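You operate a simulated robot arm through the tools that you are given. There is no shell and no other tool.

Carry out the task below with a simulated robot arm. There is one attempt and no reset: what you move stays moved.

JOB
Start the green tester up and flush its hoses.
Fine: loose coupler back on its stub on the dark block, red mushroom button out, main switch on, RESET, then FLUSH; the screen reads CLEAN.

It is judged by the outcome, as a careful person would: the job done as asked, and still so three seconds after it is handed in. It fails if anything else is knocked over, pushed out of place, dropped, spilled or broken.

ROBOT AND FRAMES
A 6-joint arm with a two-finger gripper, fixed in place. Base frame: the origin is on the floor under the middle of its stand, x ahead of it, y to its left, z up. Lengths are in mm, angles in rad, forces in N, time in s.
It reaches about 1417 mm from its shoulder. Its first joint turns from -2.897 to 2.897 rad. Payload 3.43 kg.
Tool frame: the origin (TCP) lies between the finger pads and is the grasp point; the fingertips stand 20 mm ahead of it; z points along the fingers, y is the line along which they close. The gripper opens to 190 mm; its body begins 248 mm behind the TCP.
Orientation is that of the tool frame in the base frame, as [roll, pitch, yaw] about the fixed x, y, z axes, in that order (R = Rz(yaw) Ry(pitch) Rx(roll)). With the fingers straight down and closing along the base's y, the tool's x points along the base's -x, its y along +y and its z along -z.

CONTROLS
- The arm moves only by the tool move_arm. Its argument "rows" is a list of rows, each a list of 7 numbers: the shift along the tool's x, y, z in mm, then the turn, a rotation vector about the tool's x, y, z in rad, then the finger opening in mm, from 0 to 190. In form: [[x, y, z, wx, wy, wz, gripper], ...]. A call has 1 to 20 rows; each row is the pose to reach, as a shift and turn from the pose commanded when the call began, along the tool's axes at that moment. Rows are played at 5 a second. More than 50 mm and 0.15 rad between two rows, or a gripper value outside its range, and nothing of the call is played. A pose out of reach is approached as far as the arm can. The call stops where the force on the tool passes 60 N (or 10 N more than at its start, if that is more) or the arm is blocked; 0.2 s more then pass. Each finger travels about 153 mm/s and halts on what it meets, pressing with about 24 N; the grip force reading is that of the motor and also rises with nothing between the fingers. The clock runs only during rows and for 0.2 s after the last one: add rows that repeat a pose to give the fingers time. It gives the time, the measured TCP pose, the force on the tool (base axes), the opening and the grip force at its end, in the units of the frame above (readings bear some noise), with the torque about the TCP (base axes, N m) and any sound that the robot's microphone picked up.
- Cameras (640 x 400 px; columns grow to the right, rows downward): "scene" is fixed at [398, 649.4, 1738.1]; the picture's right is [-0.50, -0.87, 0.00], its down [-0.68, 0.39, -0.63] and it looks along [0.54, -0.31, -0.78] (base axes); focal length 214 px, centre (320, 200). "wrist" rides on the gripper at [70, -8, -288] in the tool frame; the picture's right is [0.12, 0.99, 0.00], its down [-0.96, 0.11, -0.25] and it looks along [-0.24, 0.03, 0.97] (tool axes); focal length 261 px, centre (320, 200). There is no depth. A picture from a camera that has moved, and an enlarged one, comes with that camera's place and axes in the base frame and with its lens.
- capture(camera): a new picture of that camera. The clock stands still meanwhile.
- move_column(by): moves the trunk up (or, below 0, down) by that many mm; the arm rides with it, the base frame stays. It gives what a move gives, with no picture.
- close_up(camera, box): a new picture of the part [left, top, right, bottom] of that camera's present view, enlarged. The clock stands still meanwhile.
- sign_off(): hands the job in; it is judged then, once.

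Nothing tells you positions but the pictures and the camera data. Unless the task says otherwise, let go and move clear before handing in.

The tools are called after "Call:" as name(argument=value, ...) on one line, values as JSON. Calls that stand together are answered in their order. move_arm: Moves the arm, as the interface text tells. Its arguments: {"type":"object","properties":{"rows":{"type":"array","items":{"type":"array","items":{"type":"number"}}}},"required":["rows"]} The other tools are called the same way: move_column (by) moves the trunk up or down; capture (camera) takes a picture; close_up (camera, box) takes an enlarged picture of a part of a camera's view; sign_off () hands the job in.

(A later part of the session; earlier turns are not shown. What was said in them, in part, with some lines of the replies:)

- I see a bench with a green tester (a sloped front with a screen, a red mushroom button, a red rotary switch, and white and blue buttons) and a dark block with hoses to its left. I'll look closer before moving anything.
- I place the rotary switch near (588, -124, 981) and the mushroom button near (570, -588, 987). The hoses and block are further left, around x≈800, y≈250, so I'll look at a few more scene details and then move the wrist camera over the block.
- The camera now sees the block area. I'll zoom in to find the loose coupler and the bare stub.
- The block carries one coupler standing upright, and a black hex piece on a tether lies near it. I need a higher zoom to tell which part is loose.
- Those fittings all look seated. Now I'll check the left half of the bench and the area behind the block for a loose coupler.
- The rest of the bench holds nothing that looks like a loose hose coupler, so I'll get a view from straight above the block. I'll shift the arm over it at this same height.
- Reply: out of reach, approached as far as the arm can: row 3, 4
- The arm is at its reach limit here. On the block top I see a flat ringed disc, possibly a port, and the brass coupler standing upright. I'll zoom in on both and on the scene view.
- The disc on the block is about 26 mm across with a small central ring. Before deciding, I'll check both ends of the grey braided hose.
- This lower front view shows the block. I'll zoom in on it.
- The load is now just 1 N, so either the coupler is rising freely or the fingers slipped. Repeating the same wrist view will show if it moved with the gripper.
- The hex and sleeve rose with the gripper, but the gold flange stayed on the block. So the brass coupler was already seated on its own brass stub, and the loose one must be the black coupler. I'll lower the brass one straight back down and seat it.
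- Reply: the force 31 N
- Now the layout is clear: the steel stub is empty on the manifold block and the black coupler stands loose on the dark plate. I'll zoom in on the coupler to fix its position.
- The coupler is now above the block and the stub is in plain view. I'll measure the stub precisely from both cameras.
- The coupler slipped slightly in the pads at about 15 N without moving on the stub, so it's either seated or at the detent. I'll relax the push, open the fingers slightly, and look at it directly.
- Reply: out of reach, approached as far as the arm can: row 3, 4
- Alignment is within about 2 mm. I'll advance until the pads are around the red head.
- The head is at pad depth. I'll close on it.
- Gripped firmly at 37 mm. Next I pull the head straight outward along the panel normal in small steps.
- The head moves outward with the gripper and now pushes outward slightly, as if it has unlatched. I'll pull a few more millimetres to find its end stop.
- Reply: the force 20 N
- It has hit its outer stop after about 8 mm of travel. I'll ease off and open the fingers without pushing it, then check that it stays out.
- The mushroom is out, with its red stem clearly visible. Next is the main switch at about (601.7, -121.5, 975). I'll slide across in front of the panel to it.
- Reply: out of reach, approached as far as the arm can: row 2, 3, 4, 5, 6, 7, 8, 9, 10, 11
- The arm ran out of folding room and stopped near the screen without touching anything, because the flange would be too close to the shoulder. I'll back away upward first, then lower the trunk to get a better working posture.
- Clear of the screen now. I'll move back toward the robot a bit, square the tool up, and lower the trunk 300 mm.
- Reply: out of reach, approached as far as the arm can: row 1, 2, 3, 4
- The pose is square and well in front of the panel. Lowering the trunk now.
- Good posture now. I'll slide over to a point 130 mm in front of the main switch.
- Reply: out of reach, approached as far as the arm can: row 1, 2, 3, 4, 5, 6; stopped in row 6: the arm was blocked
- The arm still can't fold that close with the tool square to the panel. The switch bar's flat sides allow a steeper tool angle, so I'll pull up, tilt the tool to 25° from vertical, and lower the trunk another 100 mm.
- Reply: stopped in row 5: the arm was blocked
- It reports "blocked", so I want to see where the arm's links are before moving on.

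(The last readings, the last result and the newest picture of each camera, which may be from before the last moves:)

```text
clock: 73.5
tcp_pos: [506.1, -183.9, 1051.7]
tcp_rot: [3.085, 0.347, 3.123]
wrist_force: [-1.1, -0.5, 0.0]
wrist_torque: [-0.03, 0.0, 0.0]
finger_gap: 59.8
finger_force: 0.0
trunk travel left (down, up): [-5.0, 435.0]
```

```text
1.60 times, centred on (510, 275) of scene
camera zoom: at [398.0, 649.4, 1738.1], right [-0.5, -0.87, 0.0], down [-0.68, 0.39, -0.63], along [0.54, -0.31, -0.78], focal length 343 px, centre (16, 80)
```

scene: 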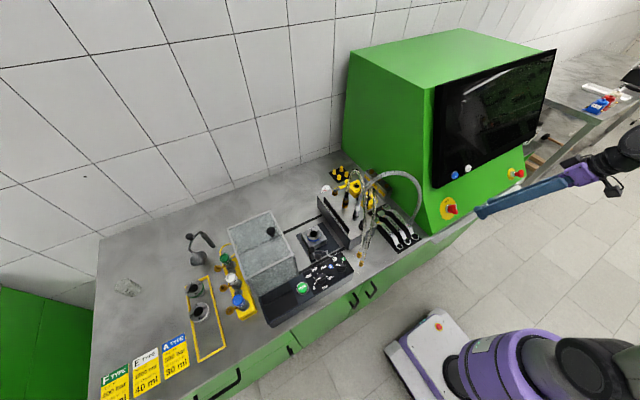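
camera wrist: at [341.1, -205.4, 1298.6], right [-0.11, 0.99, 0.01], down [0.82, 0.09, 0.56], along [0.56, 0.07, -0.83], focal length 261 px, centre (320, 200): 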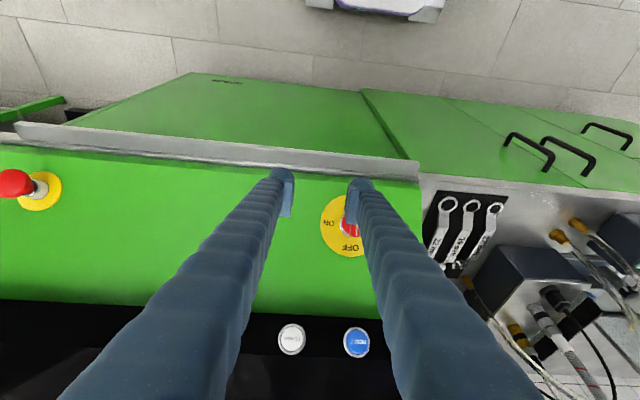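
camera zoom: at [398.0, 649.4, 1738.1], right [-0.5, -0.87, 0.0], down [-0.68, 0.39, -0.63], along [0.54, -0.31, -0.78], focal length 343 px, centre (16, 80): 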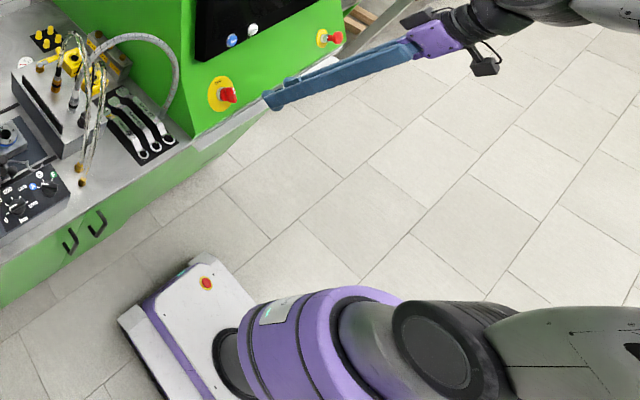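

The arm's links are clear, and it only hits its own limits when the wrist comes too close to the base. I'll use a 22° tool tilt, which keeps the wrist farther out, and go to a standoff in front of the switch.

Call:
move_arm(rows=[[-13.6, 21, 0.9, 0.0165, -0.0123, -0.0057, 60], [-27.2, 42, 1.7, 0.033, -0.0247, -0.0115, 60], [-40.8, 63.1, 2.6, 0.0496, -0.037, -0.0172, 60], [-40.8, 63.1, 2.6, 0.0496, -0.037, -0.0172, 60]])

Call:
capture(camera="wrist")

Call:
close_up(camera="wrist", box=[250, 130, 390, 230])

Call:
close_up(camera="scene", box=[410, 160, 530, 240])

```text
clock: 74.5
tcp_pos: [542.8, -117.6, 1070.2]
tcp_rot: [-3.139, 0.389, -3.139]
wrist_force: [-2.2, -0.1, 0.6]
wrist_torque: [-0.09, -0.16, -0.03]
finger_gap: 60.0
finger_force: 0.0
trunk travel left (down, up): [-5.0, 435.0]
```

```text
taken
camera wrist: at [367.2, -126.7, 1310.1], right [-0.11, 0.99, -0.05], down [0.8, 0.12, 0.59], along [0.6, 0.03, -0.8], focal length 261 px, centre (320, 200)
```

wrist: 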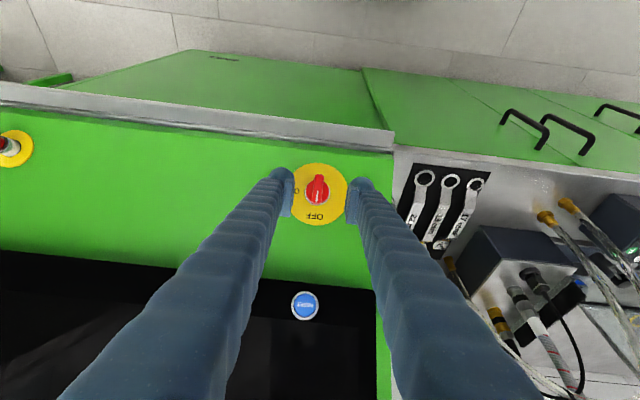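

```text
4.00 times, centred on (320, 180) of wrist
camera zoom: at [367.2, -126.7, 1310.1], right [-0.11, 0.99, -0.05], down [0.8, 0.12, 0.59], along [0.6, 0.03, -0.8], focal length 1043 px, centre (320, 280)
```

zoom: 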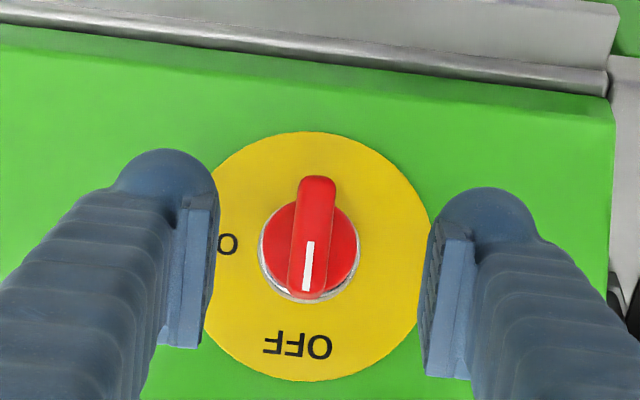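

```text
5.00 times, centred on (470, 200) of scene
camera zoom: at [398.0, 649.4, 1738.1], right [-0.5, -0.87, 0.0], down [-0.68, 0.39, -0.63], along [0.54, -0.31, -0.78], focal length 1072 px, centre (-430, 200)
```

zoom: 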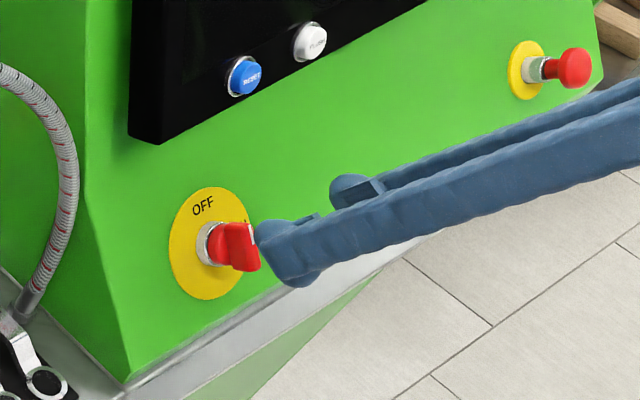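

The switch is now between the fingers with the bar vertical, pointing at OFF. I'll advance so the tips straddle the bar just above its base disc.

Call:
move_arm(rows=[[-0.1, -0.8, 25, 0, 0, 0, 60], [-0.2, -1.5, 48, 0, 0, 0, 60], [-0.3, -2, 64, 0, 0, 0, 60], [-0.3, -2, 71.5, 0, 0, 0, 60], [-0.3, -2, 71.5, 0, 0, 0, 60]])

Call:
close_up(camera="wrist", box=[260, 150, 380, 230])

Call:
close_up(camera="scene", box=[420, 180, 480, 220])

```text
clock: 75.7
tcp_pos: [573.4, -122.2, 1002.5]
tcp_rot: [-3.141, 0.387, -3.141]
wrist_force: [0.5, -0.3, 0.2]
wrist_torque: [-0.02, 0.01, -0.02]
finger_gap: 60.0
finger_force: 0.0
trunk travel left (down, up): [-5.0, 435.0]
```

```text
5.00 times, centred on (320, 190) of wrist
camera zoom: at [398.0, -131.6, 1242.3], right [-0.11, 0.99, -0.05], down [0.8, 0.12, 0.59], along [0.59, 0.03, -0.8], focal length 1303 px, centre (320, 250)
```

zoom: 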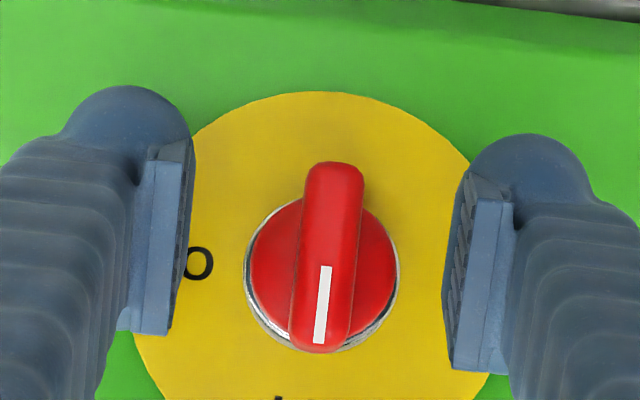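

```text
10.00 times, centred on (450, 200) of scene
camera zoom: at [398.0, 649.4, 1738.1], right [-0.5, -0.87, 0.0], down [-0.68, 0.39, -0.63], along [0.54, -0.31, -0.78], focal length 2145 px, centre (-980, 200)
```

zoom: 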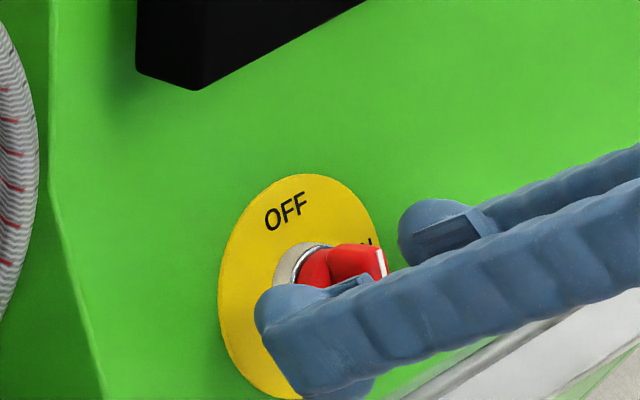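

The bar is about 1.5 mm off centre, so I'll nudge sideways, raise 3 mm off the base disc, and close on it.

Call:
move_arm(rows=[[1.4, 1.5, -2.7, 0, 0, 0, 60], [1.4, 1.5, -2.7, 0, 0, 0, 40], [1.4, 1.5, -2.7, 0, 0, 0, 24], [1.4, 1.5, -2.7, 0, 0, 0, 14], [1.4, 1.5, -2.7, 0, 0, 0, 8], [1.4, 1.5, -2.7, 0, 0, 0, 8]])

Call:
close_up(camera="wrist", box=[260, 150, 380, 230])

Call:
close_up(camera="scene", box=[420, 180, 480, 220])

```text
clock: 77.1
tcp_pos: [571.9, -119.7, 1004.6]
tcp_rot: [-3.14, 0.384, 3.141]
wrist_force: [-0.5, 5.7, -0.8]
wrist_torque: [0.03, -0.03, 0.02]
finger_gap: 12.9
finger_force: 45.2
trunk travel left (down, up): [-5.0, 435.0]
```

```text
5.00 times, centred on (320, 190) of wrist
camera zoom: at [395.9, -129.4, 1244.5], right [-0.11, 0.99, -0.05], down [0.8, 0.12, 0.59], along [0.59, 0.03, -0.8], focal length 1303 px, centre (320, 250)
```

zoom: 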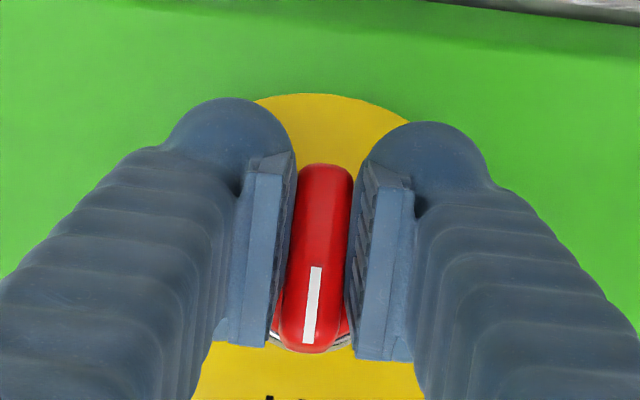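

```text
10.00 times, centred on (450, 200) of scene
camera zoom: at [398.0, 649.4, 1738.1], right [-0.5, -0.87, 0.0], down [-0.68, 0.39, -0.63], along [0.54, -0.31, -0.78], focal length 2145 px, centre (-980, 200)
```

zoom: 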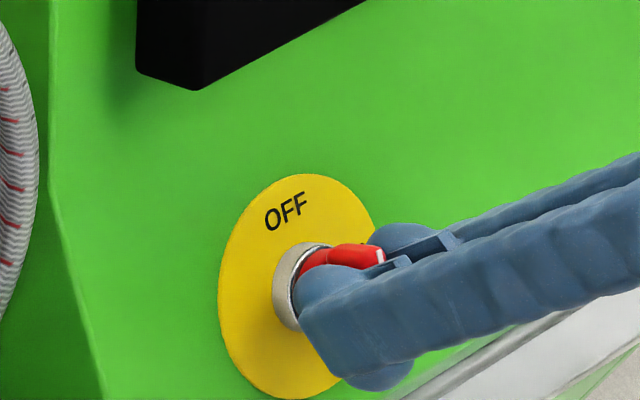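

I have a firm grip on the bar at 12.9 mm. Next I turn it clockwise about the panel normal, from OFF toward ON, first through 45°.

Call:
move_arm(rows=[[0.1, 0.4, 0, -0.0595, 0, 0.1167, 8], [0.15, 0.5, 0.05, -0.1189, 0, 0.2333, 8], [0.2, 0.6, 0.1, -0.1784, 0, 0.35, 8], [0.3, 0.8, 0.15, -0.2379, 0, 0.4666, 8], [0.35, 0.9, 0.2, -0.2974, 0, 0.5833, 8], [0.4, 1, 0.2, -0.3568, 0, 0.6998, 8]])

Call:
close_up(camera="wrist", box=[240, 130, 400, 230])

Call:
close_up(camera="scene", box=[410, 160, 530, 240])

```text
clock: 78.5
tcp_pos: [570.8, -120.7, 1005.7]
tcp_rot: [2.567, 0.181, 2.443]
wrist_force: [17.9, 8.0, 8.6]
wrist_torque: [0.29, 0.38, 0.45]
finger_gap: 12.7
finger_force: 45.3
trunk travel left (down, up): [-5.0, 435.0]
```

```text
4.00 times, centred on (320, 180) of wrist
camera zoom: at [379.0, -173.9, 1225.3], right [0.37, 0.78, 0.51], down [0.66, -0.61, 0.44], along [0.65, 0.17, -0.74], focal length 1043 px, centre (320, 280)
```

zoom: 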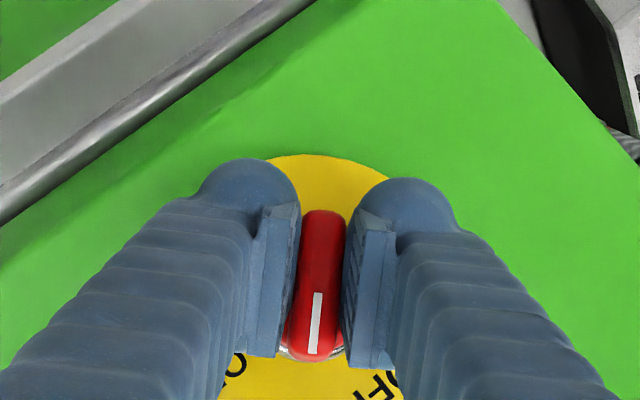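

```text
5.00 times, centred on (470, 200) of scene
camera zoom: at [398.0, 649.4, 1738.1], right [-0.5, -0.87, 0.0], down [-0.68, 0.39, -0.63], along [0.54, -0.31, -0.78], focal length 1072 px, centre (-430, 200)
```

zoom: 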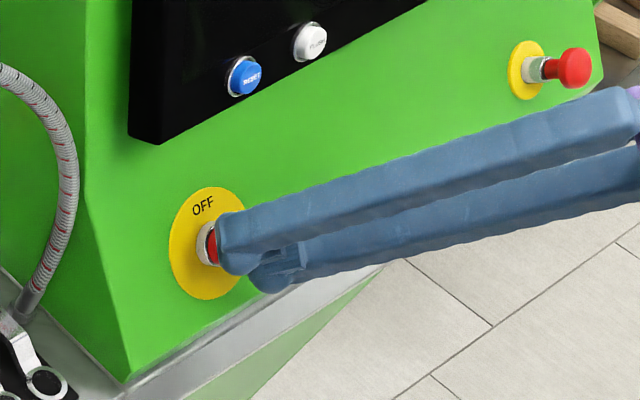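

The switch is turning with the gripper, with modest side force because my rotation centre is about 2–3 mm off. I'll correct for that and complete the turn to 90°.

Call:
move_arm(rows=[[0.1, 1.5, 0, -0.02, 0, 0.04, 8], [0.05, 2.1, 0, -0.0591, 0, 0.1158, 8], [0, 2.4, 0, -0.1181, 0, 0.2317, 8], [-0.1, 2.85, 0, -0.1772, 0, 0.3475, 8], [-0.25, 3.1, -0.1, -0.2362, 0, 0.4633, 8], [-0.4, 3.4, -0.2, -0.2953, 0, 0.5792, 8], [-0.6, 3.7, -0.3, -0.3568, 0, 0.6998, 8]])

Call:
close_up(camera="wrist", box=[240, 130, 400, 230])

Call:
close_up(camera="scene", box=[410, 120, 530, 240])

```text
clock: 80.1
tcp_pos: [571.4, -119.3, 1005.3]
tcp_rot: [2.229, -0.303, 1.935]
wrist_force: [-2.8, -14.3, -5.0]
wrist_torque: [-0.23, 0.21, -0.28]
finger_gap: 13.0
finger_force: 45.2
trunk travel left (down, up): [-5.0, 435.0]
```

```text
4.00 times, centred on (320, 180) of wrist
camera zoom: at [346.8, -187.1, 1188.5], right [0.61, 0.1, 0.79], down [0.24, -0.97, -0.05], along [0.76, 0.22, -0.62], focal length 1043 px, centre (320, 280)
```

zoom: 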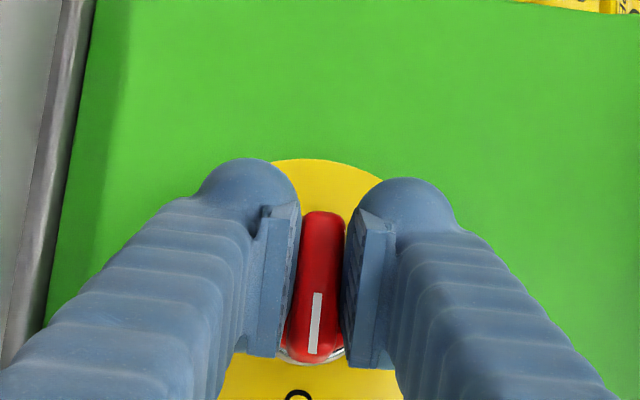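

```text
3.33 times, centred on (470, 180) of scene
camera zoom: at [398.0, 649.4, 1738.1], right [-0.5, -0.87, 0.0], down [-0.68, 0.39, -0.63], along [0.54, -0.31, -0.78], focal length 715 px, centre (-180, 267)
```

zoom: 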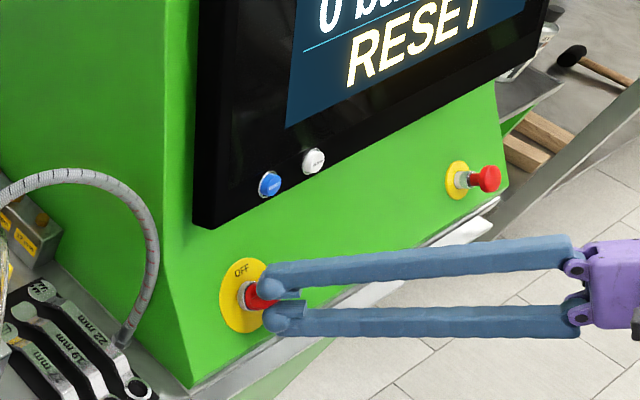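

The tester is powered: the screen shows "0 bar" and "RESET". I'll release the switch without twisting it and back off along the tool axis.

Call:
move_arm(rows=[[0, 0, 0, 0, 0, 0, 20], [0, 0, 0, 0, 0, 0, 40], [0, 0, 0, 0, 0, 0, 60], [0, 0, 0, 0, 0, 0, 60]])

Call:
move_arm(rows=[[0, 0, -25, 0, 0, 0, 60], [0, 0, -60, 0, 0, 0, 60], [0, 0, -100, 0, 0, 0, 60]])

Call:
capture(camera="scene")

Call:
close_up(camera="scene", box=[430, 40, 570, 220])

Call:
close_up(camera="scene", box=[335, 200, 375, 225])

```text
clock: 81.1
tcp_pos: [571.9, -117.5, 1006.3]
tcp_rot: [2.227, -0.299, 1.939]
wrist_force: [-0.4, -1.0, 0.3]
wrist_torque: [0.04, -0.03, 0.02]
finger_gap: 60.0
finger_force: 0.1
trunk travel left (down, up): [-5.0, 435.0]
```

```text
clock: 81.9
tcp_pos: [504.8, -162.8, 1062.2]
tcp_rot: [2.227, -0.299, 1.938]
wrist_force: [0.2, 0.0, 0.4]
wrist_torque: [-0.02, 0.03, 0.07]
finger_gap: 60.0
finger_force: 0.0
trunk travel left (down, up): [-5.0, 435.0]
```

```text
taken
```

scene: 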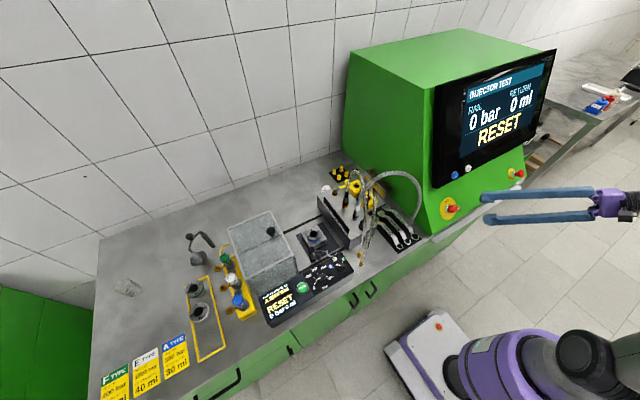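

```text
2.22 times, centred on (500, 130) of scene
camera zoom: at [398.0, 649.4, 1738.1], right [-0.5, -0.87, 0.0], down [-0.68, 0.39, -0.63], along [0.54, -0.31, -0.78], focal length 477 px, centre (-80, 356)
```

zoom: 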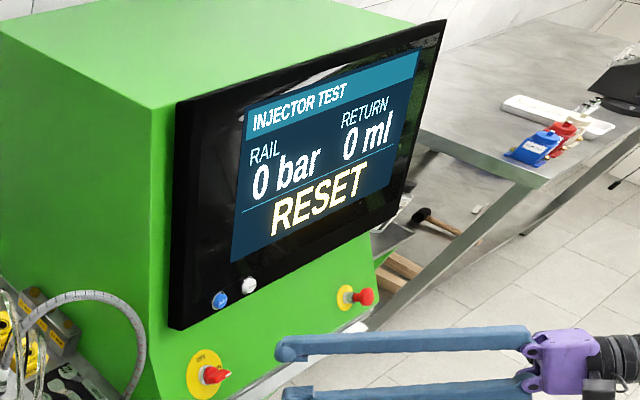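

```text
16.00 times, centred on (355, 212) of scene
camera zoom: at [398.0, 649.4, 1738.1], right [-0.5, -0.87, 0.0], down [-0.68, 0.39, -0.63], along [0.54, -0.31, -0.78], focal length 3432 px, centre (-240, 0)
```

zoom: 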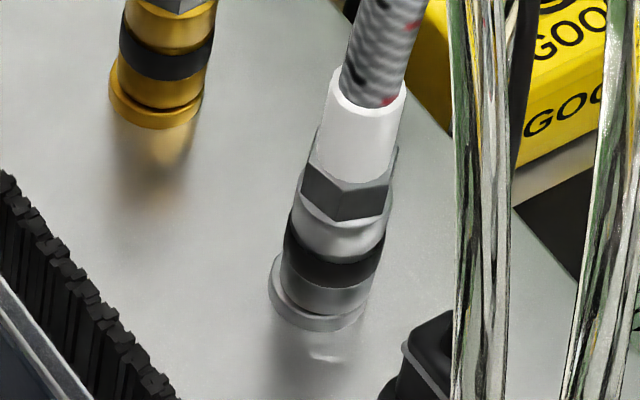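

The screen now asks for RESET, and the switch and mushroom are in their proper positions. I'll raise the trunk back up, close the fingers, and square the tool up in front of the blue RESET button.

Call:
move_column(by=195)

Call:
move_arm(rows=[[-2.7, -0.6, 9.4, 0.0512, -0.0091, -0.1206, 40], [-5.4, -1.1, 18.9, 0.1024, -0.0183, -0.2411, 20], [-8, -1.7, 28.3, 0.1536, -0.0274, -0.3617, 0], [-10.7, -2.3, 37.7, 0.2048, -0.0365, -0.4822, 0], [-13.4, -2.8, 47.2, 0.256, -0.0457, -0.6028, 0], [-16.1, -3.4, 56.6, 0.3073, -0.0548, -0.7234, 0], [-18.7, -4, 66, 0.3585, -0.0639, -0.8439, 0], [-21.4, -4.5, 75.5, 0.4097, -0.0731, -0.9645, 0], [-24.1, -5.1, 84.9, 0.4609, -0.0822, -1.085, 0], [-26.8, -5.7, 94.3, 0.5121, -0.0913, -1.2056, 0], [-29.4, -6.2, 103.8, 0.5633, -0.1005, -1.3261, 0], [-32.1, -6.8, 113.2, 0.6145, -0.1096, -1.4467, 0], [-32.1, -6.8, 113.2, 0.6145, -0.1096, -1.4467, 0]])

Call:
capture(camera="wrist")

Call:
capture(camera="scene")

```text
clock: 84.0
tcp_pos: [506.3, -163.3, 1259.2]
tcp_rot: [2.227, -0.3, 1.938]
wrist_force: [0.5, 0.7, 1.0]
wrist_torque: [-0.01, 0.0, -0.01]
finger_gap: 59.9
finger_force: 0.1
trunk travel left (down, up): [-200.0, 240.0]
```

```text
clock: 86.8
tcp_pos: [588.2, -140.9, 1178.9]
tcp_rot: [-3.138, 0.527, -3.142]
wrist_force: [-0.3, 0.7, -0.1]
wrist_torque: [-0.05, -0.03, -0.02]
finger_gap: 0.0
finger_force: 24.2
trunk travel left (down, up): [-200.0, 240.0]
```

```text
taken
camera wrist: at [381.0, -149.4, 1392.4], right [-0.1, 0.99, -0.06], down [0.71, 0.12, 0.7], along [0.7, 0.03, -0.71], focal length 261 px, centre (320, 200)
```

wrist: 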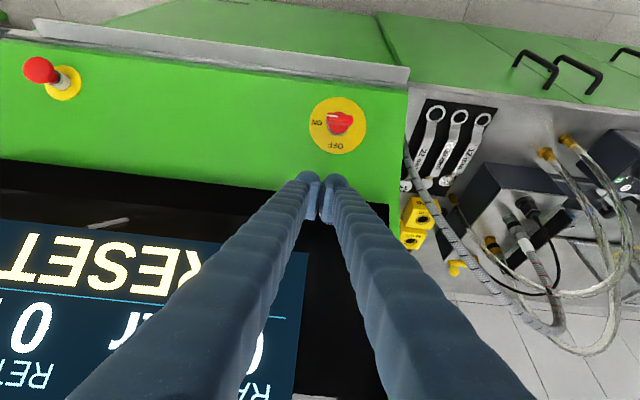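

```text
taken
```

scene: 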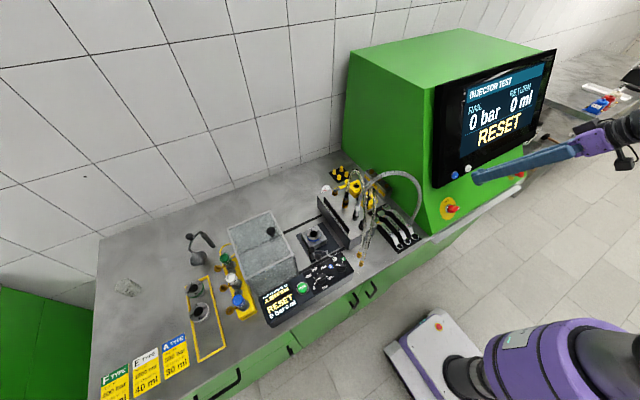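

I'm in place. I'll check the fingertip's alignment with the RESET button.

Call:
close_up(camera="wrist", box=[270, 160, 370, 230])

Call:
close_up(camera="scene", box=[435, 150, 515, 200])

```text
5.71 times, centred on (320, 195) of wrist
camera zoom: at [381.0, -149.4, 1392.4], right [-0.1, 0.99, -0.06], down [0.71, 0.12, 0.7], along [0.7, 0.03, -0.71], focal length 1489 px, centre (320, 229)
```

zoom: 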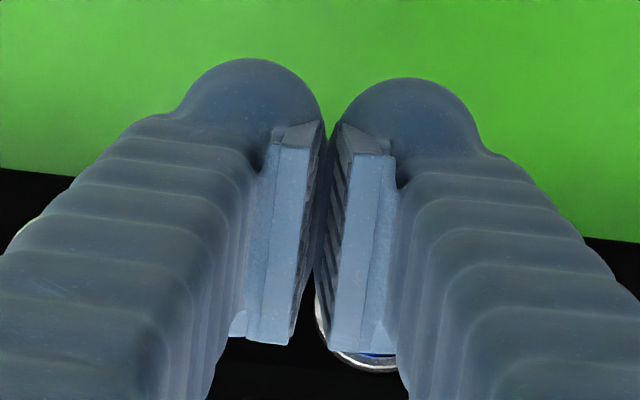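

```text
8.00 times, centred on (475, 175) of scene
camera zoom: at [398.0, 649.4, 1738.1], right [-0.5, -0.87, 0.0], down [-0.68, 0.39, -0.63], along [0.54, -0.31, -0.78], focal length 1716 px, centre (-920, 400)
```

zoom: 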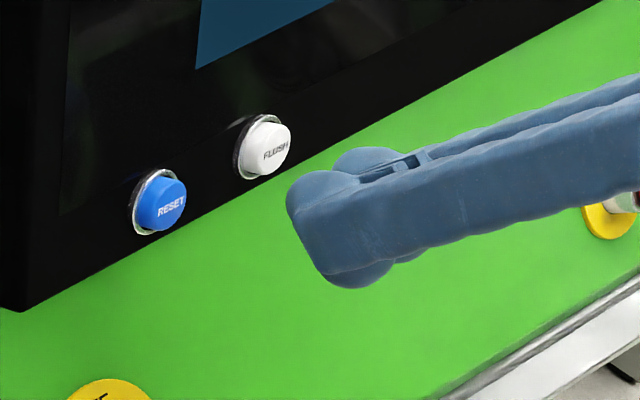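

I'll move to a pre-contact point lined up so the finger edge will meet the centre of the RESET cap, then look again.

Call:
move_arm(rows=[[-1.9, -1, 16.6, 0, 0, 0, 0], [-3.8, -2.1, 33.3, 0, 0, 0, 0], [-3.8, -2.1, 33.3, 0, 0, 0, 0]])

Call:
close_up(camera="wrist", box=[270, 160, 370, 230])

Call:
close_up(camera="scene", box=[435, 150, 515, 200])

```text
clock: 87.6
tcp_pos: [606.9, -142.5, 1152.1]
tcp_rot: [-3.14, 0.529, -3.141]
wrist_force: [0.4, 0.3, 0.7]
wrist_torque: [0.04, -0.01, -0.01]
finger_gap: 0.0
finger_force: 24.1
trunk travel left (down, up): [-200.0, 240.0]
```

```text
5.71 times, centred on (320, 195) of wrist
camera zoom: at [400.9, -152.1, 1364.7], right [-0.1, 0.99, -0.06], down [0.71, 0.12, 0.7], along [0.7, 0.03, -0.71], focal length 1489 px, centre (320, 229)
```

zoom: 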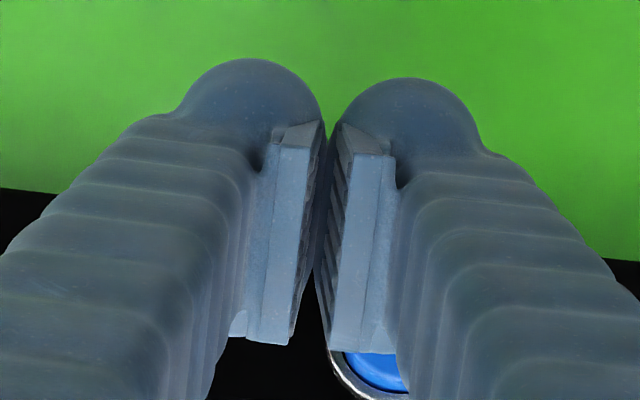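

```text
8.00 times, centred on (475, 175) of scene
camera zoom: at [398.0, 649.4, 1738.1], right [-0.5, -0.87, 0.0], down [-0.68, 0.39, -0.63], along [0.54, -0.31, -0.78], focal length 1716 px, centre (-920, 400)
```

zoom: 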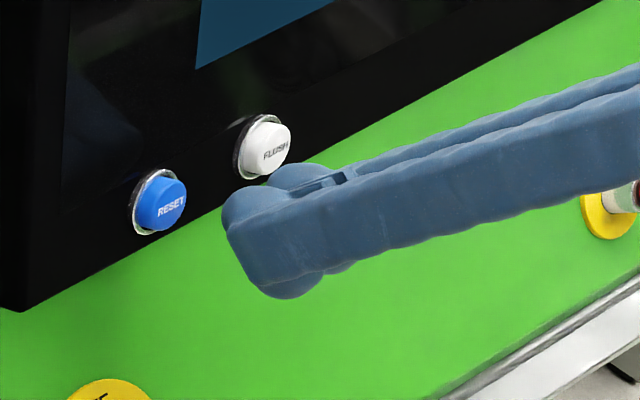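

The finger edge will land on the cap, slightly low, so I'll add 3 mm upward and approach to just short of contact.

Call:
move_arm(rows=[[-5.6, 0, 7.2, 0, 0, 0, 0], [-11.3, 0, 14.4, 0, 0, 0, 0], [-11.3, 0, 14.4, 0, 0, 0, 0]])

Call:
close_up(camera="wrist", box=[290, 180, 390, 240])

Call:
close_up(camera="scene", box=[435, 155, 475, 180])

```text
clock: 88.4
tcp_pos: [624.7, -142.2, 1144.2]
tcp_rot: [-3.139, 0.528, 3.139]
wrist_force: [0.2, -0.3, -0.1]
wrist_torque: [0.03, 0.0, 0.0]
finger_gap: 0.1
finger_force: 24.1
trunk travel left (down, up): [-200.0, 240.0]
```

```text
6.40 times, centred on (340, 210) of wrist
camera zoom: at [418.0, -151.7, 1357.6], right [-0.1, 0.99, -0.06], down [0.71, 0.12, 0.7], along [0.7, 0.03, -0.71], focal length 1668 px, centre (192, 136)
```

zoom: 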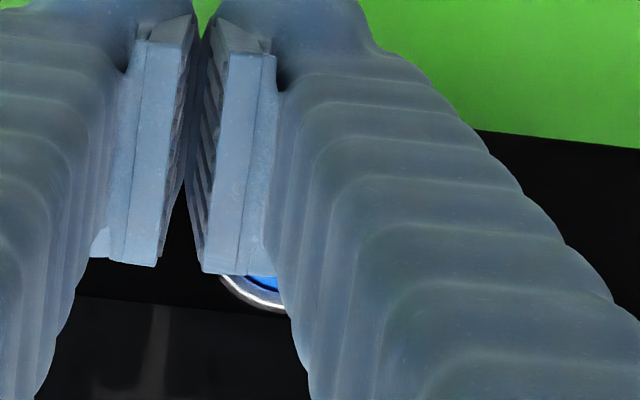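

```text
16.00 times, centred on (455, 168) of scene
camera zoom: at [398.0, 649.4, 1738.1], right [-0.5, -0.87, 0.0], down [-0.68, 0.39, -0.63], along [0.54, -0.31, -0.78], focal length 3432 px, centre (-1840, 720)
```

zoom: 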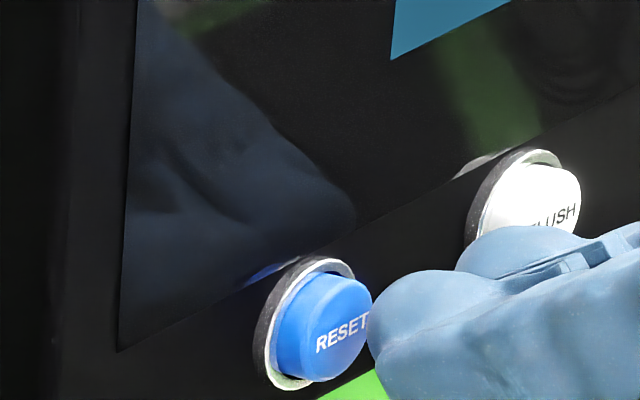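

The fingertip is right in front of the RESET cap and clear of FLUSH. I'll press gently.

Call:
move_arm(rows=[[-1, 0, 1.75, 0, 0, 0, 0], [-1.9, 0, 3.5, 0, 0, 0, 0], [-2.9, 0, 5.3, 0, 0, 0, 0]])

Call:
close_up(camera="scene", box=[435, 155, 475, 180])

```text
clock: 89.2
tcp_pos: [630.0, -143.1, 1140.9]
tcp_rot: [-3.139, 0.526, 3.141]
wrist_force: [0.3, -0.2, -0.4]
wrist_torque: [0.0, 0.03, 0.02]
finger_gap: 0.1
finger_force: 24.2
trunk travel left (down, up): [-200.0, 240.0]
```

```text
16.00 times, centred on (455, 168) of scene
camera zoom: at [398.0, 649.4, 1738.1], right [-0.5, -0.87, 0.0], down [-0.68, 0.39, -0.63], along [0.54, -0.31, -0.78], focal length 3432 px, centre (-1840, 720)
```

zoom: 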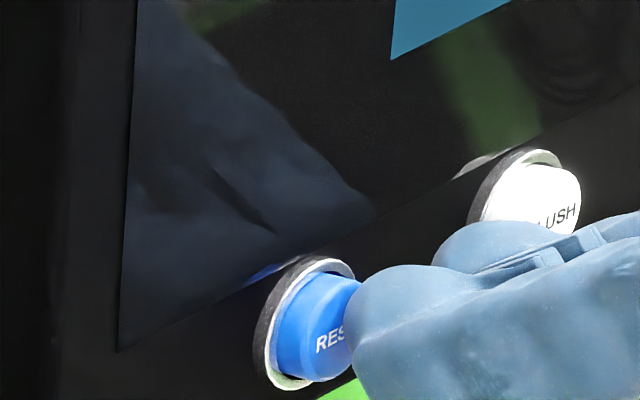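

No contact yet, so I'll continue a few millimetres.

Call:
move_arm(rows=[[-1, 0, 1.75, 0, 0, 0, 0], [-1.9, 0, 3.5, 0, 0, 0, 0], [-2.4, 0, 4.4, 0, 0, 0, 0]])

Call:
close_up(camera="scene", box=[435, 155, 475, 180])

```text
clock: 90.0
tcp_pos: [633.7, -142.3, 1140.0]
tcp_rot: [-3.14, 0.524, 3.141]
wrist_force: [-1.4, -0.7, -0.1]
wrist_torque: [0.02, 0.02, -0.02]
finger_gap: 0.0
finger_force: 24.2
trunk travel left (down, up): [-200.0, 240.0]
heard: click
```

```text
16.00 times, centred on (455, 168) of scene
camera zoom: at [398.0, 649.4, 1738.1], right [-0.5, -0.87, 0.0], down [-0.68, 0.39, -0.63], along [0.54, -0.31, -0.78], focal length 3432 px, centre (-1840, 720)
```

zoom: 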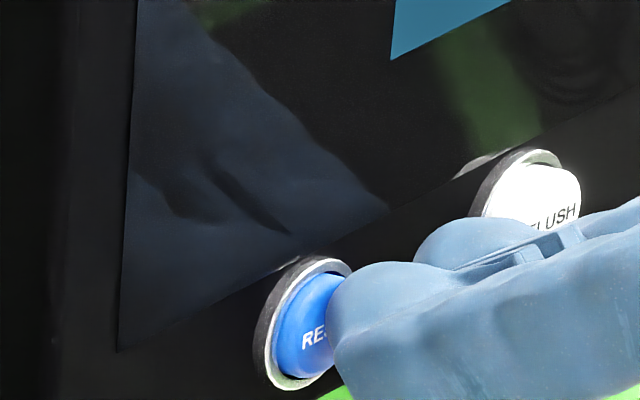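

A click was heard and the blue cap is depressed. I'll back off and read the screen.

Call:
move_arm(rows=[[4, 0, -7, 0, 0, 0, 0], [9, 0, -17, 0, 0, 0, 0], [18, 0, -33, 0, 0, 0, 0], [27, 0, -50, 0, 0, 0, 0]])

Call:
close_up(camera="scene", box=[430, 40, 570, 220])

Call:
capture(camera="scene")

```text
clock: 91.0
tcp_pos: [585.2, -142.4, 1168.5]
tcp_rot: [-3.141, 0.527, -3.14]
wrist_force: [-1.0, -0.3, 0.1]
wrist_torque: [-0.03, -0.02, 0.01]
finger_gap: 0.0
finger_force: 24.1
trunk travel left (down, up): [-200.0, 240.0]
```

```text
2.22 times, centred on (500, 130) of scene
camera zoom: at [398.0, 649.4, 1738.1], right [-0.5, -0.87, 0.0], down [-0.68, 0.39, -0.63], along [0.54, -0.31, -0.78], focal length 477 px, centre (-80, 356)
```

zoom: 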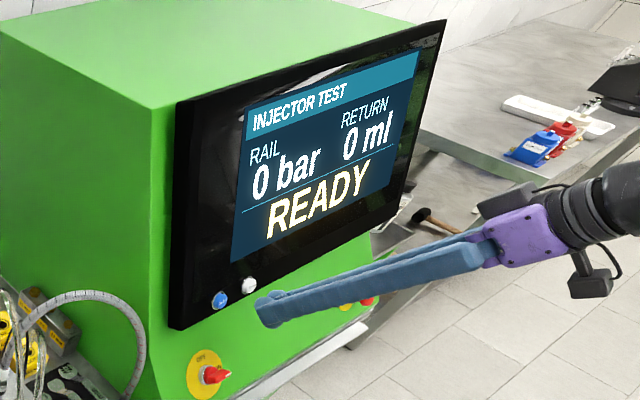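

```text
taken
```

scene: 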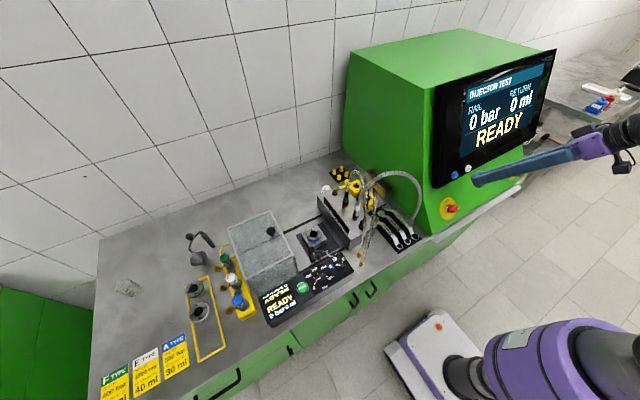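

The screen reads READY. Before flushing I'll check both couplers once more. FLUSH then gets the same motion, shifted 78.7 mm along the bezel.

Call:
close_up(camera="scene", box=[325, 195, 365, 220])

Call:
move_arm(rows=[[0, -40, 0, 0, 0, 0, 0], [0, -78.7, 0, 0, 0, 0, 0], [0, -78.7, 0, 0, 0, 0, 0]])

Call:
close_up(camera="scene", box=[435, 150, 515, 200])

Call:
close_up(camera="wrist", box=[390, 60, 640, 300])

```text
16.00 times, centred on (345, 208) of scene
camera zoom: at [398.0, 649.4, 1738.1], right [-0.5, -0.87, 0.0], down [-0.68, 0.39, -0.63], along [0.54, -0.31, -0.78], focal length 3432 px, centre (-80, 80)
```

zoom: 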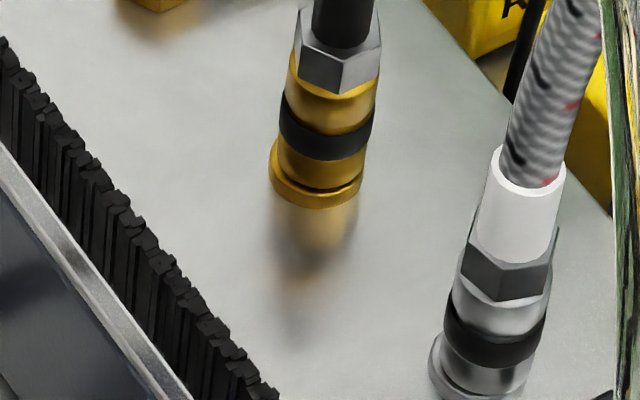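

```text
clock: 91.8
tcp_pos: [586.7, -221.7, 1166.5]
tcp_rot: [-3.139, 0.529, 3.14]
wrist_force: [-0.4, 0.7, -0.2]
wrist_torque: [0.08, 0.04, 0.01]
finger_gap: 0.0
finger_force: 24.4
trunk travel left (down, up): [-200.0, 240.0]
```

```text
8.00 times, centred on (475, 175) of scene
camera zoom: at [398.0, 649.4, 1738.1], right [-0.5, -0.87, 0.0], down [-0.68, 0.39, -0.63], along [0.54, -0.31, -0.78], focal length 1716 px, centre (-920, 400)
```

zoom: 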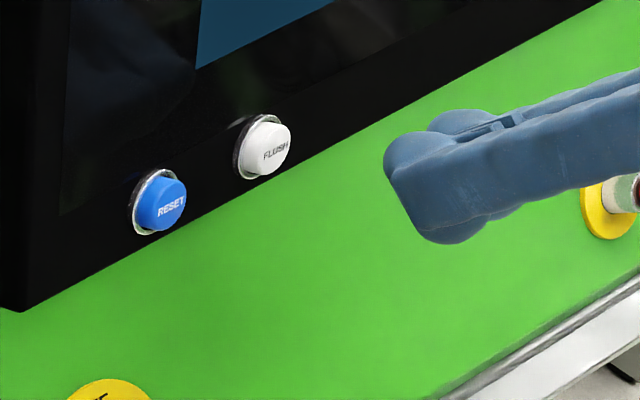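

```text
1.67 times, centred on (515, 180) of wrist
camera zoom: at [379.8, -230.7, 1380.2], right [-0.1, 0.99, -0.06], down [0.71, 0.11, 0.7], along [0.7, 0.03, -0.71], focal length 434 px, centre (-5, 233)
```

zoom: 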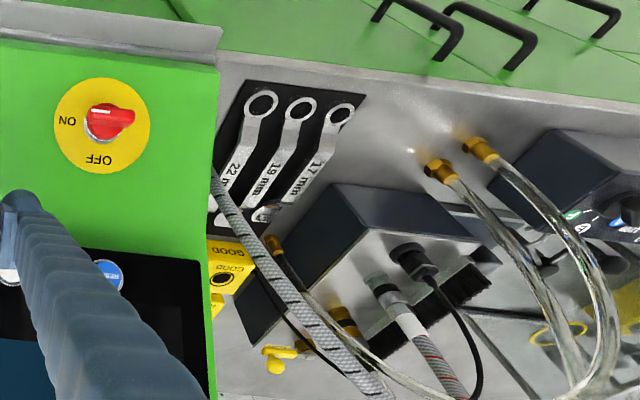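

From here I get a side view of the block, so I'll zoom in on the foot of the black coupler to confirm there is no gap.

Call:
close_up(camera="wrist", box=[530, 215, 578, 245])

Call:
close_up(camera="wrist", box=[505, 220, 553, 250])

```text
13.33 times, centred on (554, 230) of wrist
camera zoom: at [379.8, -230.7, 1380.2], right [-0.1, 0.99, -0.06], down [0.71, 0.11, 0.7], along [0.7, 0.03, -0.71], focal length 3475 px, centre (-2800, -200)
```

zoom: 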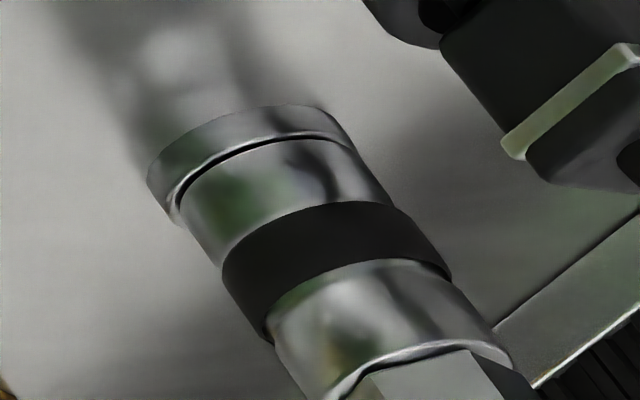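

```text
13.33 times, centred on (529, 235) of wrist
camera zoom: at [379.8, -230.7, 1380.2], right [-0.1, 0.99, -0.06], down [0.71, 0.11, 0.7], along [0.7, 0.03, -0.71], focal length 3475 px, centre (-2467, -267)
```

zoom: 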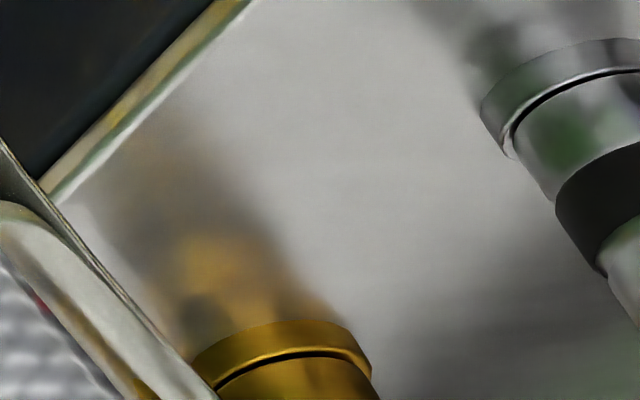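

The black coupler sits flush on its disc with the same thin seam as the brass one. I'm confident it's seated, so I'll approach FLUSH.

Call:
move_arm(rows=[[-9, 0, 17, 0, 0, 0, 0], [-17, 0, 31, 0, 0, 0, 0], [-22, 0, 40.7, 0, 0, 0, 0], [-22, 0, 40.7, 0, 0, 0, 0]])

Call:
close_up(camera="scene", box=[445, 150, 485, 175])

```text
clock: 92.8
tcp_pos: [623.0, -221.8, 1144.0]
tcp_rot: [-3.14, 0.526, 3.142]
wrist_force: [0.3, 0.1, 0.8]
wrist_torque: [0.01, -0.01, 0.01]
finger_gap: 0.0
finger_force: 24.3
trunk travel left (down, up): [-200.0, 240.0]
```

```text
16.00 times, centred on (465, 162) of scene
camera zoom: at [398.0, 649.4, 1738.1], right [-0.5, -0.87, 0.0], down [-0.68, 0.39, -0.63], along [0.54, -0.31, -0.78], focal length 3432 px, centre (-2000, 800)
```

zoom: 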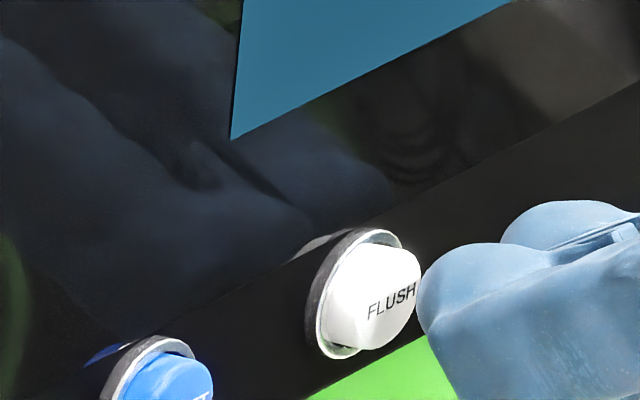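

The fingertip is in front of the FLUSH cap. Pressing gently now.

Call:
move_arm(rows=[[-1.9, 0, 3.5, 0, 0, 0, 0], [-2.9, 0, 5.3, 0, 0, 0, 0], [-3.9, 0, 7, 0, 0, 0, 0], [-4.8, 0, 8.8, 0, 0, 0, 0]])

Call:
close_up(camera="scene", box=[430, 40, 570, 220])

Call:
close_up(camera="scene", box=[445, 150, 485, 175])

```text
clock: 93.8
tcp_pos: [633.6, -222.4, 1138.8]
tcp_rot: [-3.139, 0.525, 3.141]
wrist_force: [-2.1, -1.2, 0.9]
wrist_torque: [0.02, -0.02, -0.01]
finger_gap: 0.2
finger_force: 23.9
trunk travel left (down, up): [-200.0, 240.0]
heard: click
```

```text
2.22 times, centred on (500, 130) of scene
camera zoom: at [398.0, 649.4, 1738.1], right [-0.5, -0.87, 0.0], down [-0.68, 0.39, -0.63], along [0.54, -0.31, -0.78], focal length 477 px, centre (-80, 356)
```

zoom: 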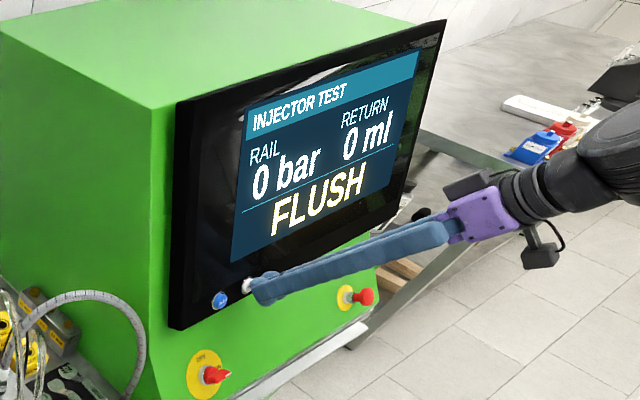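

```text
16.00 times, centred on (465, 162) of scene
camera zoom: at [398.0, 649.4, 1738.1], right [-0.5, -0.87, 0.0], down [-0.68, 0.39, -0.63], along [0.54, -0.31, -0.78], focal length 3432 px, centre (-2000, 800)
```

zoom: 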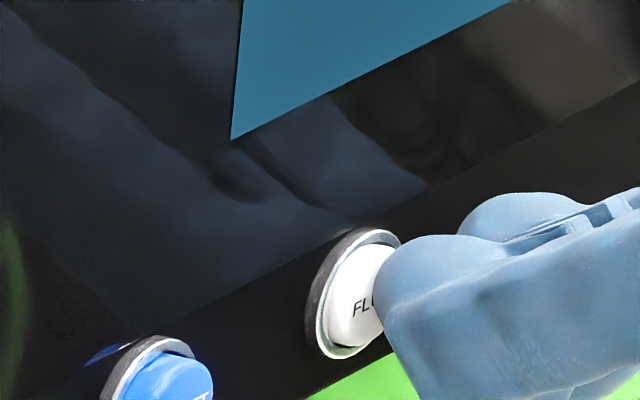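

FLUSH is running on the screen. I'll back the finger off and wait for it to finish.

Call:
move_arm(rows=[[4, 0, -7, 0, 0, 0, 0], [9, 0, -17, 0, 0, 0, 0], [18, 0, -33, 0, 0, 0, 0], [27, 0, -50, 0, 0, 0, 0], [27, 0, -50, 0, 0, 0, 0], [27, 0, -50, 0, 0, 0, 0], [27, 0, -50, 0, 0, 0, 0]])

Call:
close_up(camera="scene", box=[430, 40, 570, 220])

Call:
close_up(camera="scene", box=[300, 160, 420, 250])

```text
clock: 95.4
tcp_pos: [585.2, -221.1, 1167.8]
tcp_rot: [-3.14, 0.526, 3.138]
wrist_force: [-0.6, 0.8, -0.2]
wrist_torque: [-0.01, -0.02, 0.01]
finger_gap: 0.2
finger_force: 24.0
trunk travel left (down, up): [-200.0, 240.0]
```

```text
2.22 times, centred on (500, 130) of scene
camera zoom: at [398.0, 649.4, 1738.1], right [-0.5, -0.87, 0.0], down [-0.68, 0.39, -0.63], along [0.54, -0.31, -0.78], focal length 477 px, centre (-80, 356)
```

zoom: 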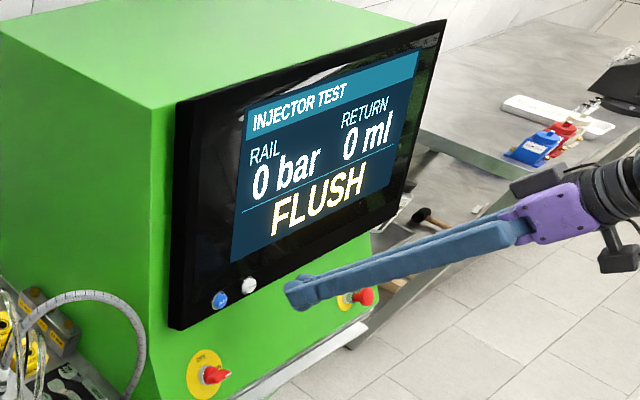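

```text
4.44 times, centred on (360, 205) of scene
camera zoom: at [398.0, 649.4, 1738.1], right [-0.5, -0.87, 0.0], down [-0.68, 0.39, -0.63], along [0.54, -0.31, -0.78], focal length 953 px, centre (142, 178)
```

zoom: 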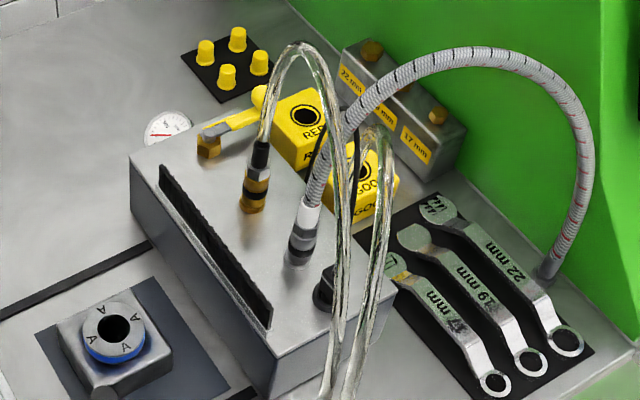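

The flush is in progress with no leak visible and the couplers steady. I'll use the waiting time to move the arm further clear.

Call:
move_arm(rows=[[0, -20, -20, 0, 0, 0, 10], [0, -40, -40, 0, 0, 0, 20], [0, -60, -60, 0, 0, 0, 30], [0, -80, -80, 0, 0, 0, 40], [0, -80, -80, 0, 0, 0, 40], [0, -80, -80, 0, 0, 0, 40], [0, -80, -80, 0, 0, 0, 40], [0, -80, -80, 0, 0, 0, 40], [0, -80, -80, 0, 0, 0, 40], [0, -80, -80, 0, 0, 0, 40], [0, -80, -80, 0, 0, 0, 40], [0, -80, -80, 0, 0, 0, 40], [0, -80, -80, 0, 0, 0, 40], [0, -80, -80, 0, 0, 0, 40]])

Call:
close_up(camera="scene", box=[430, 40, 570, 220])

```text
clock: 98.4
tcp_pos: [545.8, -302.7, 1236.1]
tcp_rot: [-3.139, 0.527, 3.141]
wrist_force: [-0.7, 0.2, -0.2]
wrist_torque: [0.01, -0.01, -0.03]
finger_gap: 40.1
finger_force: 0.0
trunk travel left (down, up): [-200.0, 240.0]
```

```text
2.22 times, centred on (500, 130) of scene
camera zoom: at [398.0, 649.4, 1738.1], right [-0.5, -0.87, 0.0], down [-0.68, 0.39, -0.63], along [0.54, -0.31, -0.78], focal length 477 px, centre (-80, 356)
```

zoom: 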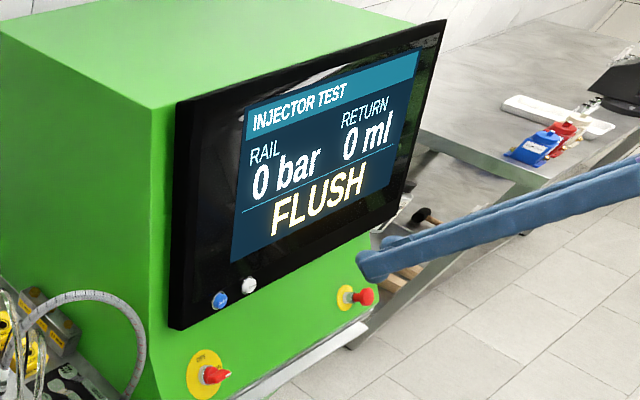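

It's still flushing. I'll keep still and wait.

Call:
move_arm(rows=[[0, 0, 0, 0, 0, 0, 40], [0, 0, 0, 0, 0, 0, 40], [0, 0, 0, 0, 0, 0, 40], [0, 0, 0, 0, 0, 0, 40], [0, 0, 0, 0, 0, 0, 40], [0, 0, 0, 0, 0, 0, 40], [0, 0, 0, 0, 0, 0, 40], [0, 0, 0, 0, 0, 0, 40], [0, 0, 0, 0, 0, 0, 40], [0, 0, 0, 0, 0, 0, 40], [0, 0, 0, 0, 0, 0, 40], [0, 0, 0, 0, 0, 0, 40], [0, 0, 0, 0, 0, 0, 40], [0, 0, 0, 0, 0, 0, 40], [0, 0, 0, 0, 0, 0, 40], [0, 0, 0, 0, 0, 0, 40], [0, 0, 0, 0, 0, 0, 40], [0, 0, 0, 0, 0, 0, 40], [0, 0, 0, 0, 0, 0, 40], [0, 0, 0, 0, 0, 0, 40]])

Call:
close_up(camera="scene", box=[430, 40, 570, 220])

Call:
close_up(camera="scene", box=[300, 160, 420, 250])

```text
clock: 102.6
tcp_pos: [545.6, -302.5, 1237.7]
tcp_rot: [-3.141, 0.528, -3.141]
wrist_force: [-0.5, 0.9, -0.6]
wrist_torque: [0.0, -0.01, -0.02]
finger_gap: 40.0
finger_force: 0.0
trunk travel left (down, up): [-200.0, 240.0]
```

```text
2.22 times, centred on (500, 130) of scene
camera zoom: at [398.0, 649.4, 1738.1], right [-0.5, -0.87, 0.0], down [-0.68, 0.39, -0.63], along [0.54, -0.31, -0.78], focal length 477 px, centre (-80, 356)
```

zoom: 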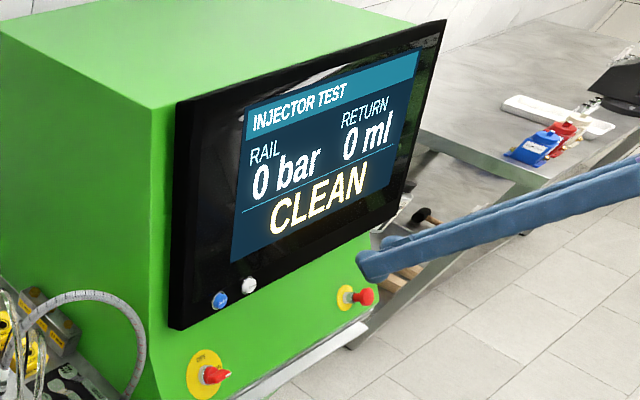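

```text
4.44 times, centred on (360, 205) of scene
camera zoom: at [398.0, 649.4, 1738.1], right [-0.5, -0.87, 0.0], down [-0.68, 0.39, -0.63], along [0.54, -0.31, -0.78], focal length 953 px, centre (142, 178)
```

zoom: 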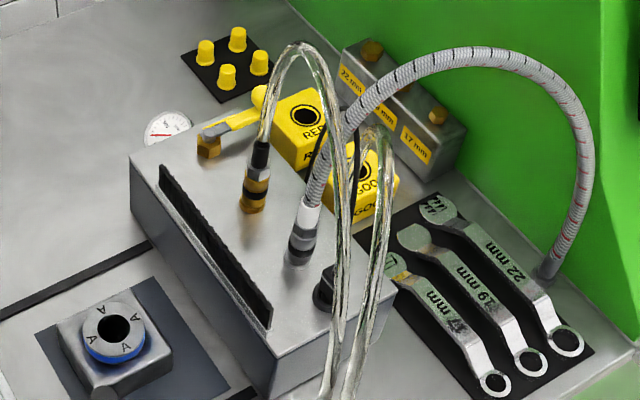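

The screen reads CLEAN, with both couplers seated, the mushroom out and the switch ON. I'll take one last overall look before handing in.

Call:
capture(camera="scene")

Call:
close_up(camera="scene", box=[160, 200, 360, 340])

```text
taken
```

scene: 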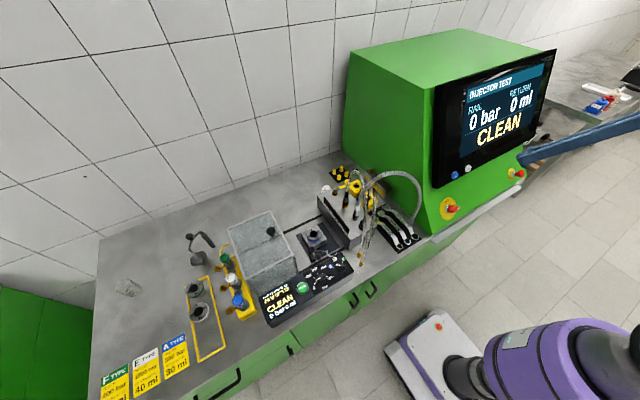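

```text
2.86 times, centred on (260, 270) of scene
camera zoom: at [398.0, 649.4, 1738.1], right [-0.5, -0.87, 0.0], down [-0.68, 0.39, -0.63], along [0.54, -0.31, -0.78], focal length 613 px, centre (491, 0)
```

zoom: 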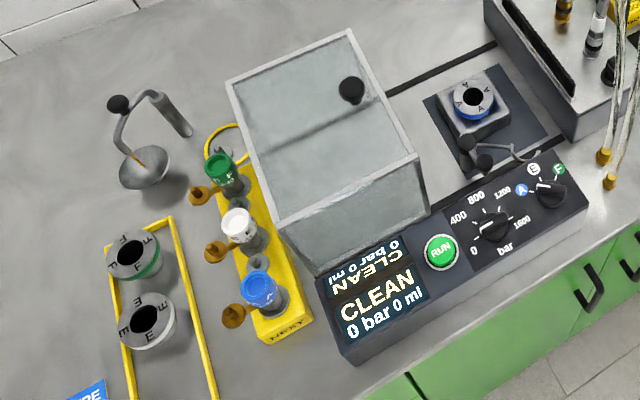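

Everything is in place: both displays read CLEAN, the rest of the bench looks undisturbed, and the arm is clear with nothing in the gripper. I'm handing in the job.

Call:
sign_off()

```text
The job is handed in.
```

The green tester is up and its hoses are flushed; the screen and the bench console both read CLEAN.

- **Coupler:** The loose one was the black coupler on the grey braided hose. It is now on the bare steel stub on the dark block. A close side view showed its foot flush on the stub's base, and it stayed in place through the flush with no leak seen.
- **Controls:** The red mushroom button is pulled out and the main switch is at ON. RESET gave READY on the screen. FLUSH ran for about five to nine seconds before the screen changed to CLEAN.
- **Brass coupler disturbed:** I first tested the brass coupler on the same block, thinking it might be the loose one, and lifted it about 7 mm off its stub. I pressed it back down firmly until it bottomed out. It looks seated as before but leans very slightly, within its normal play.

The rest of the bench looked undisturbed. I handed in with the arm clear and the gripper empty.
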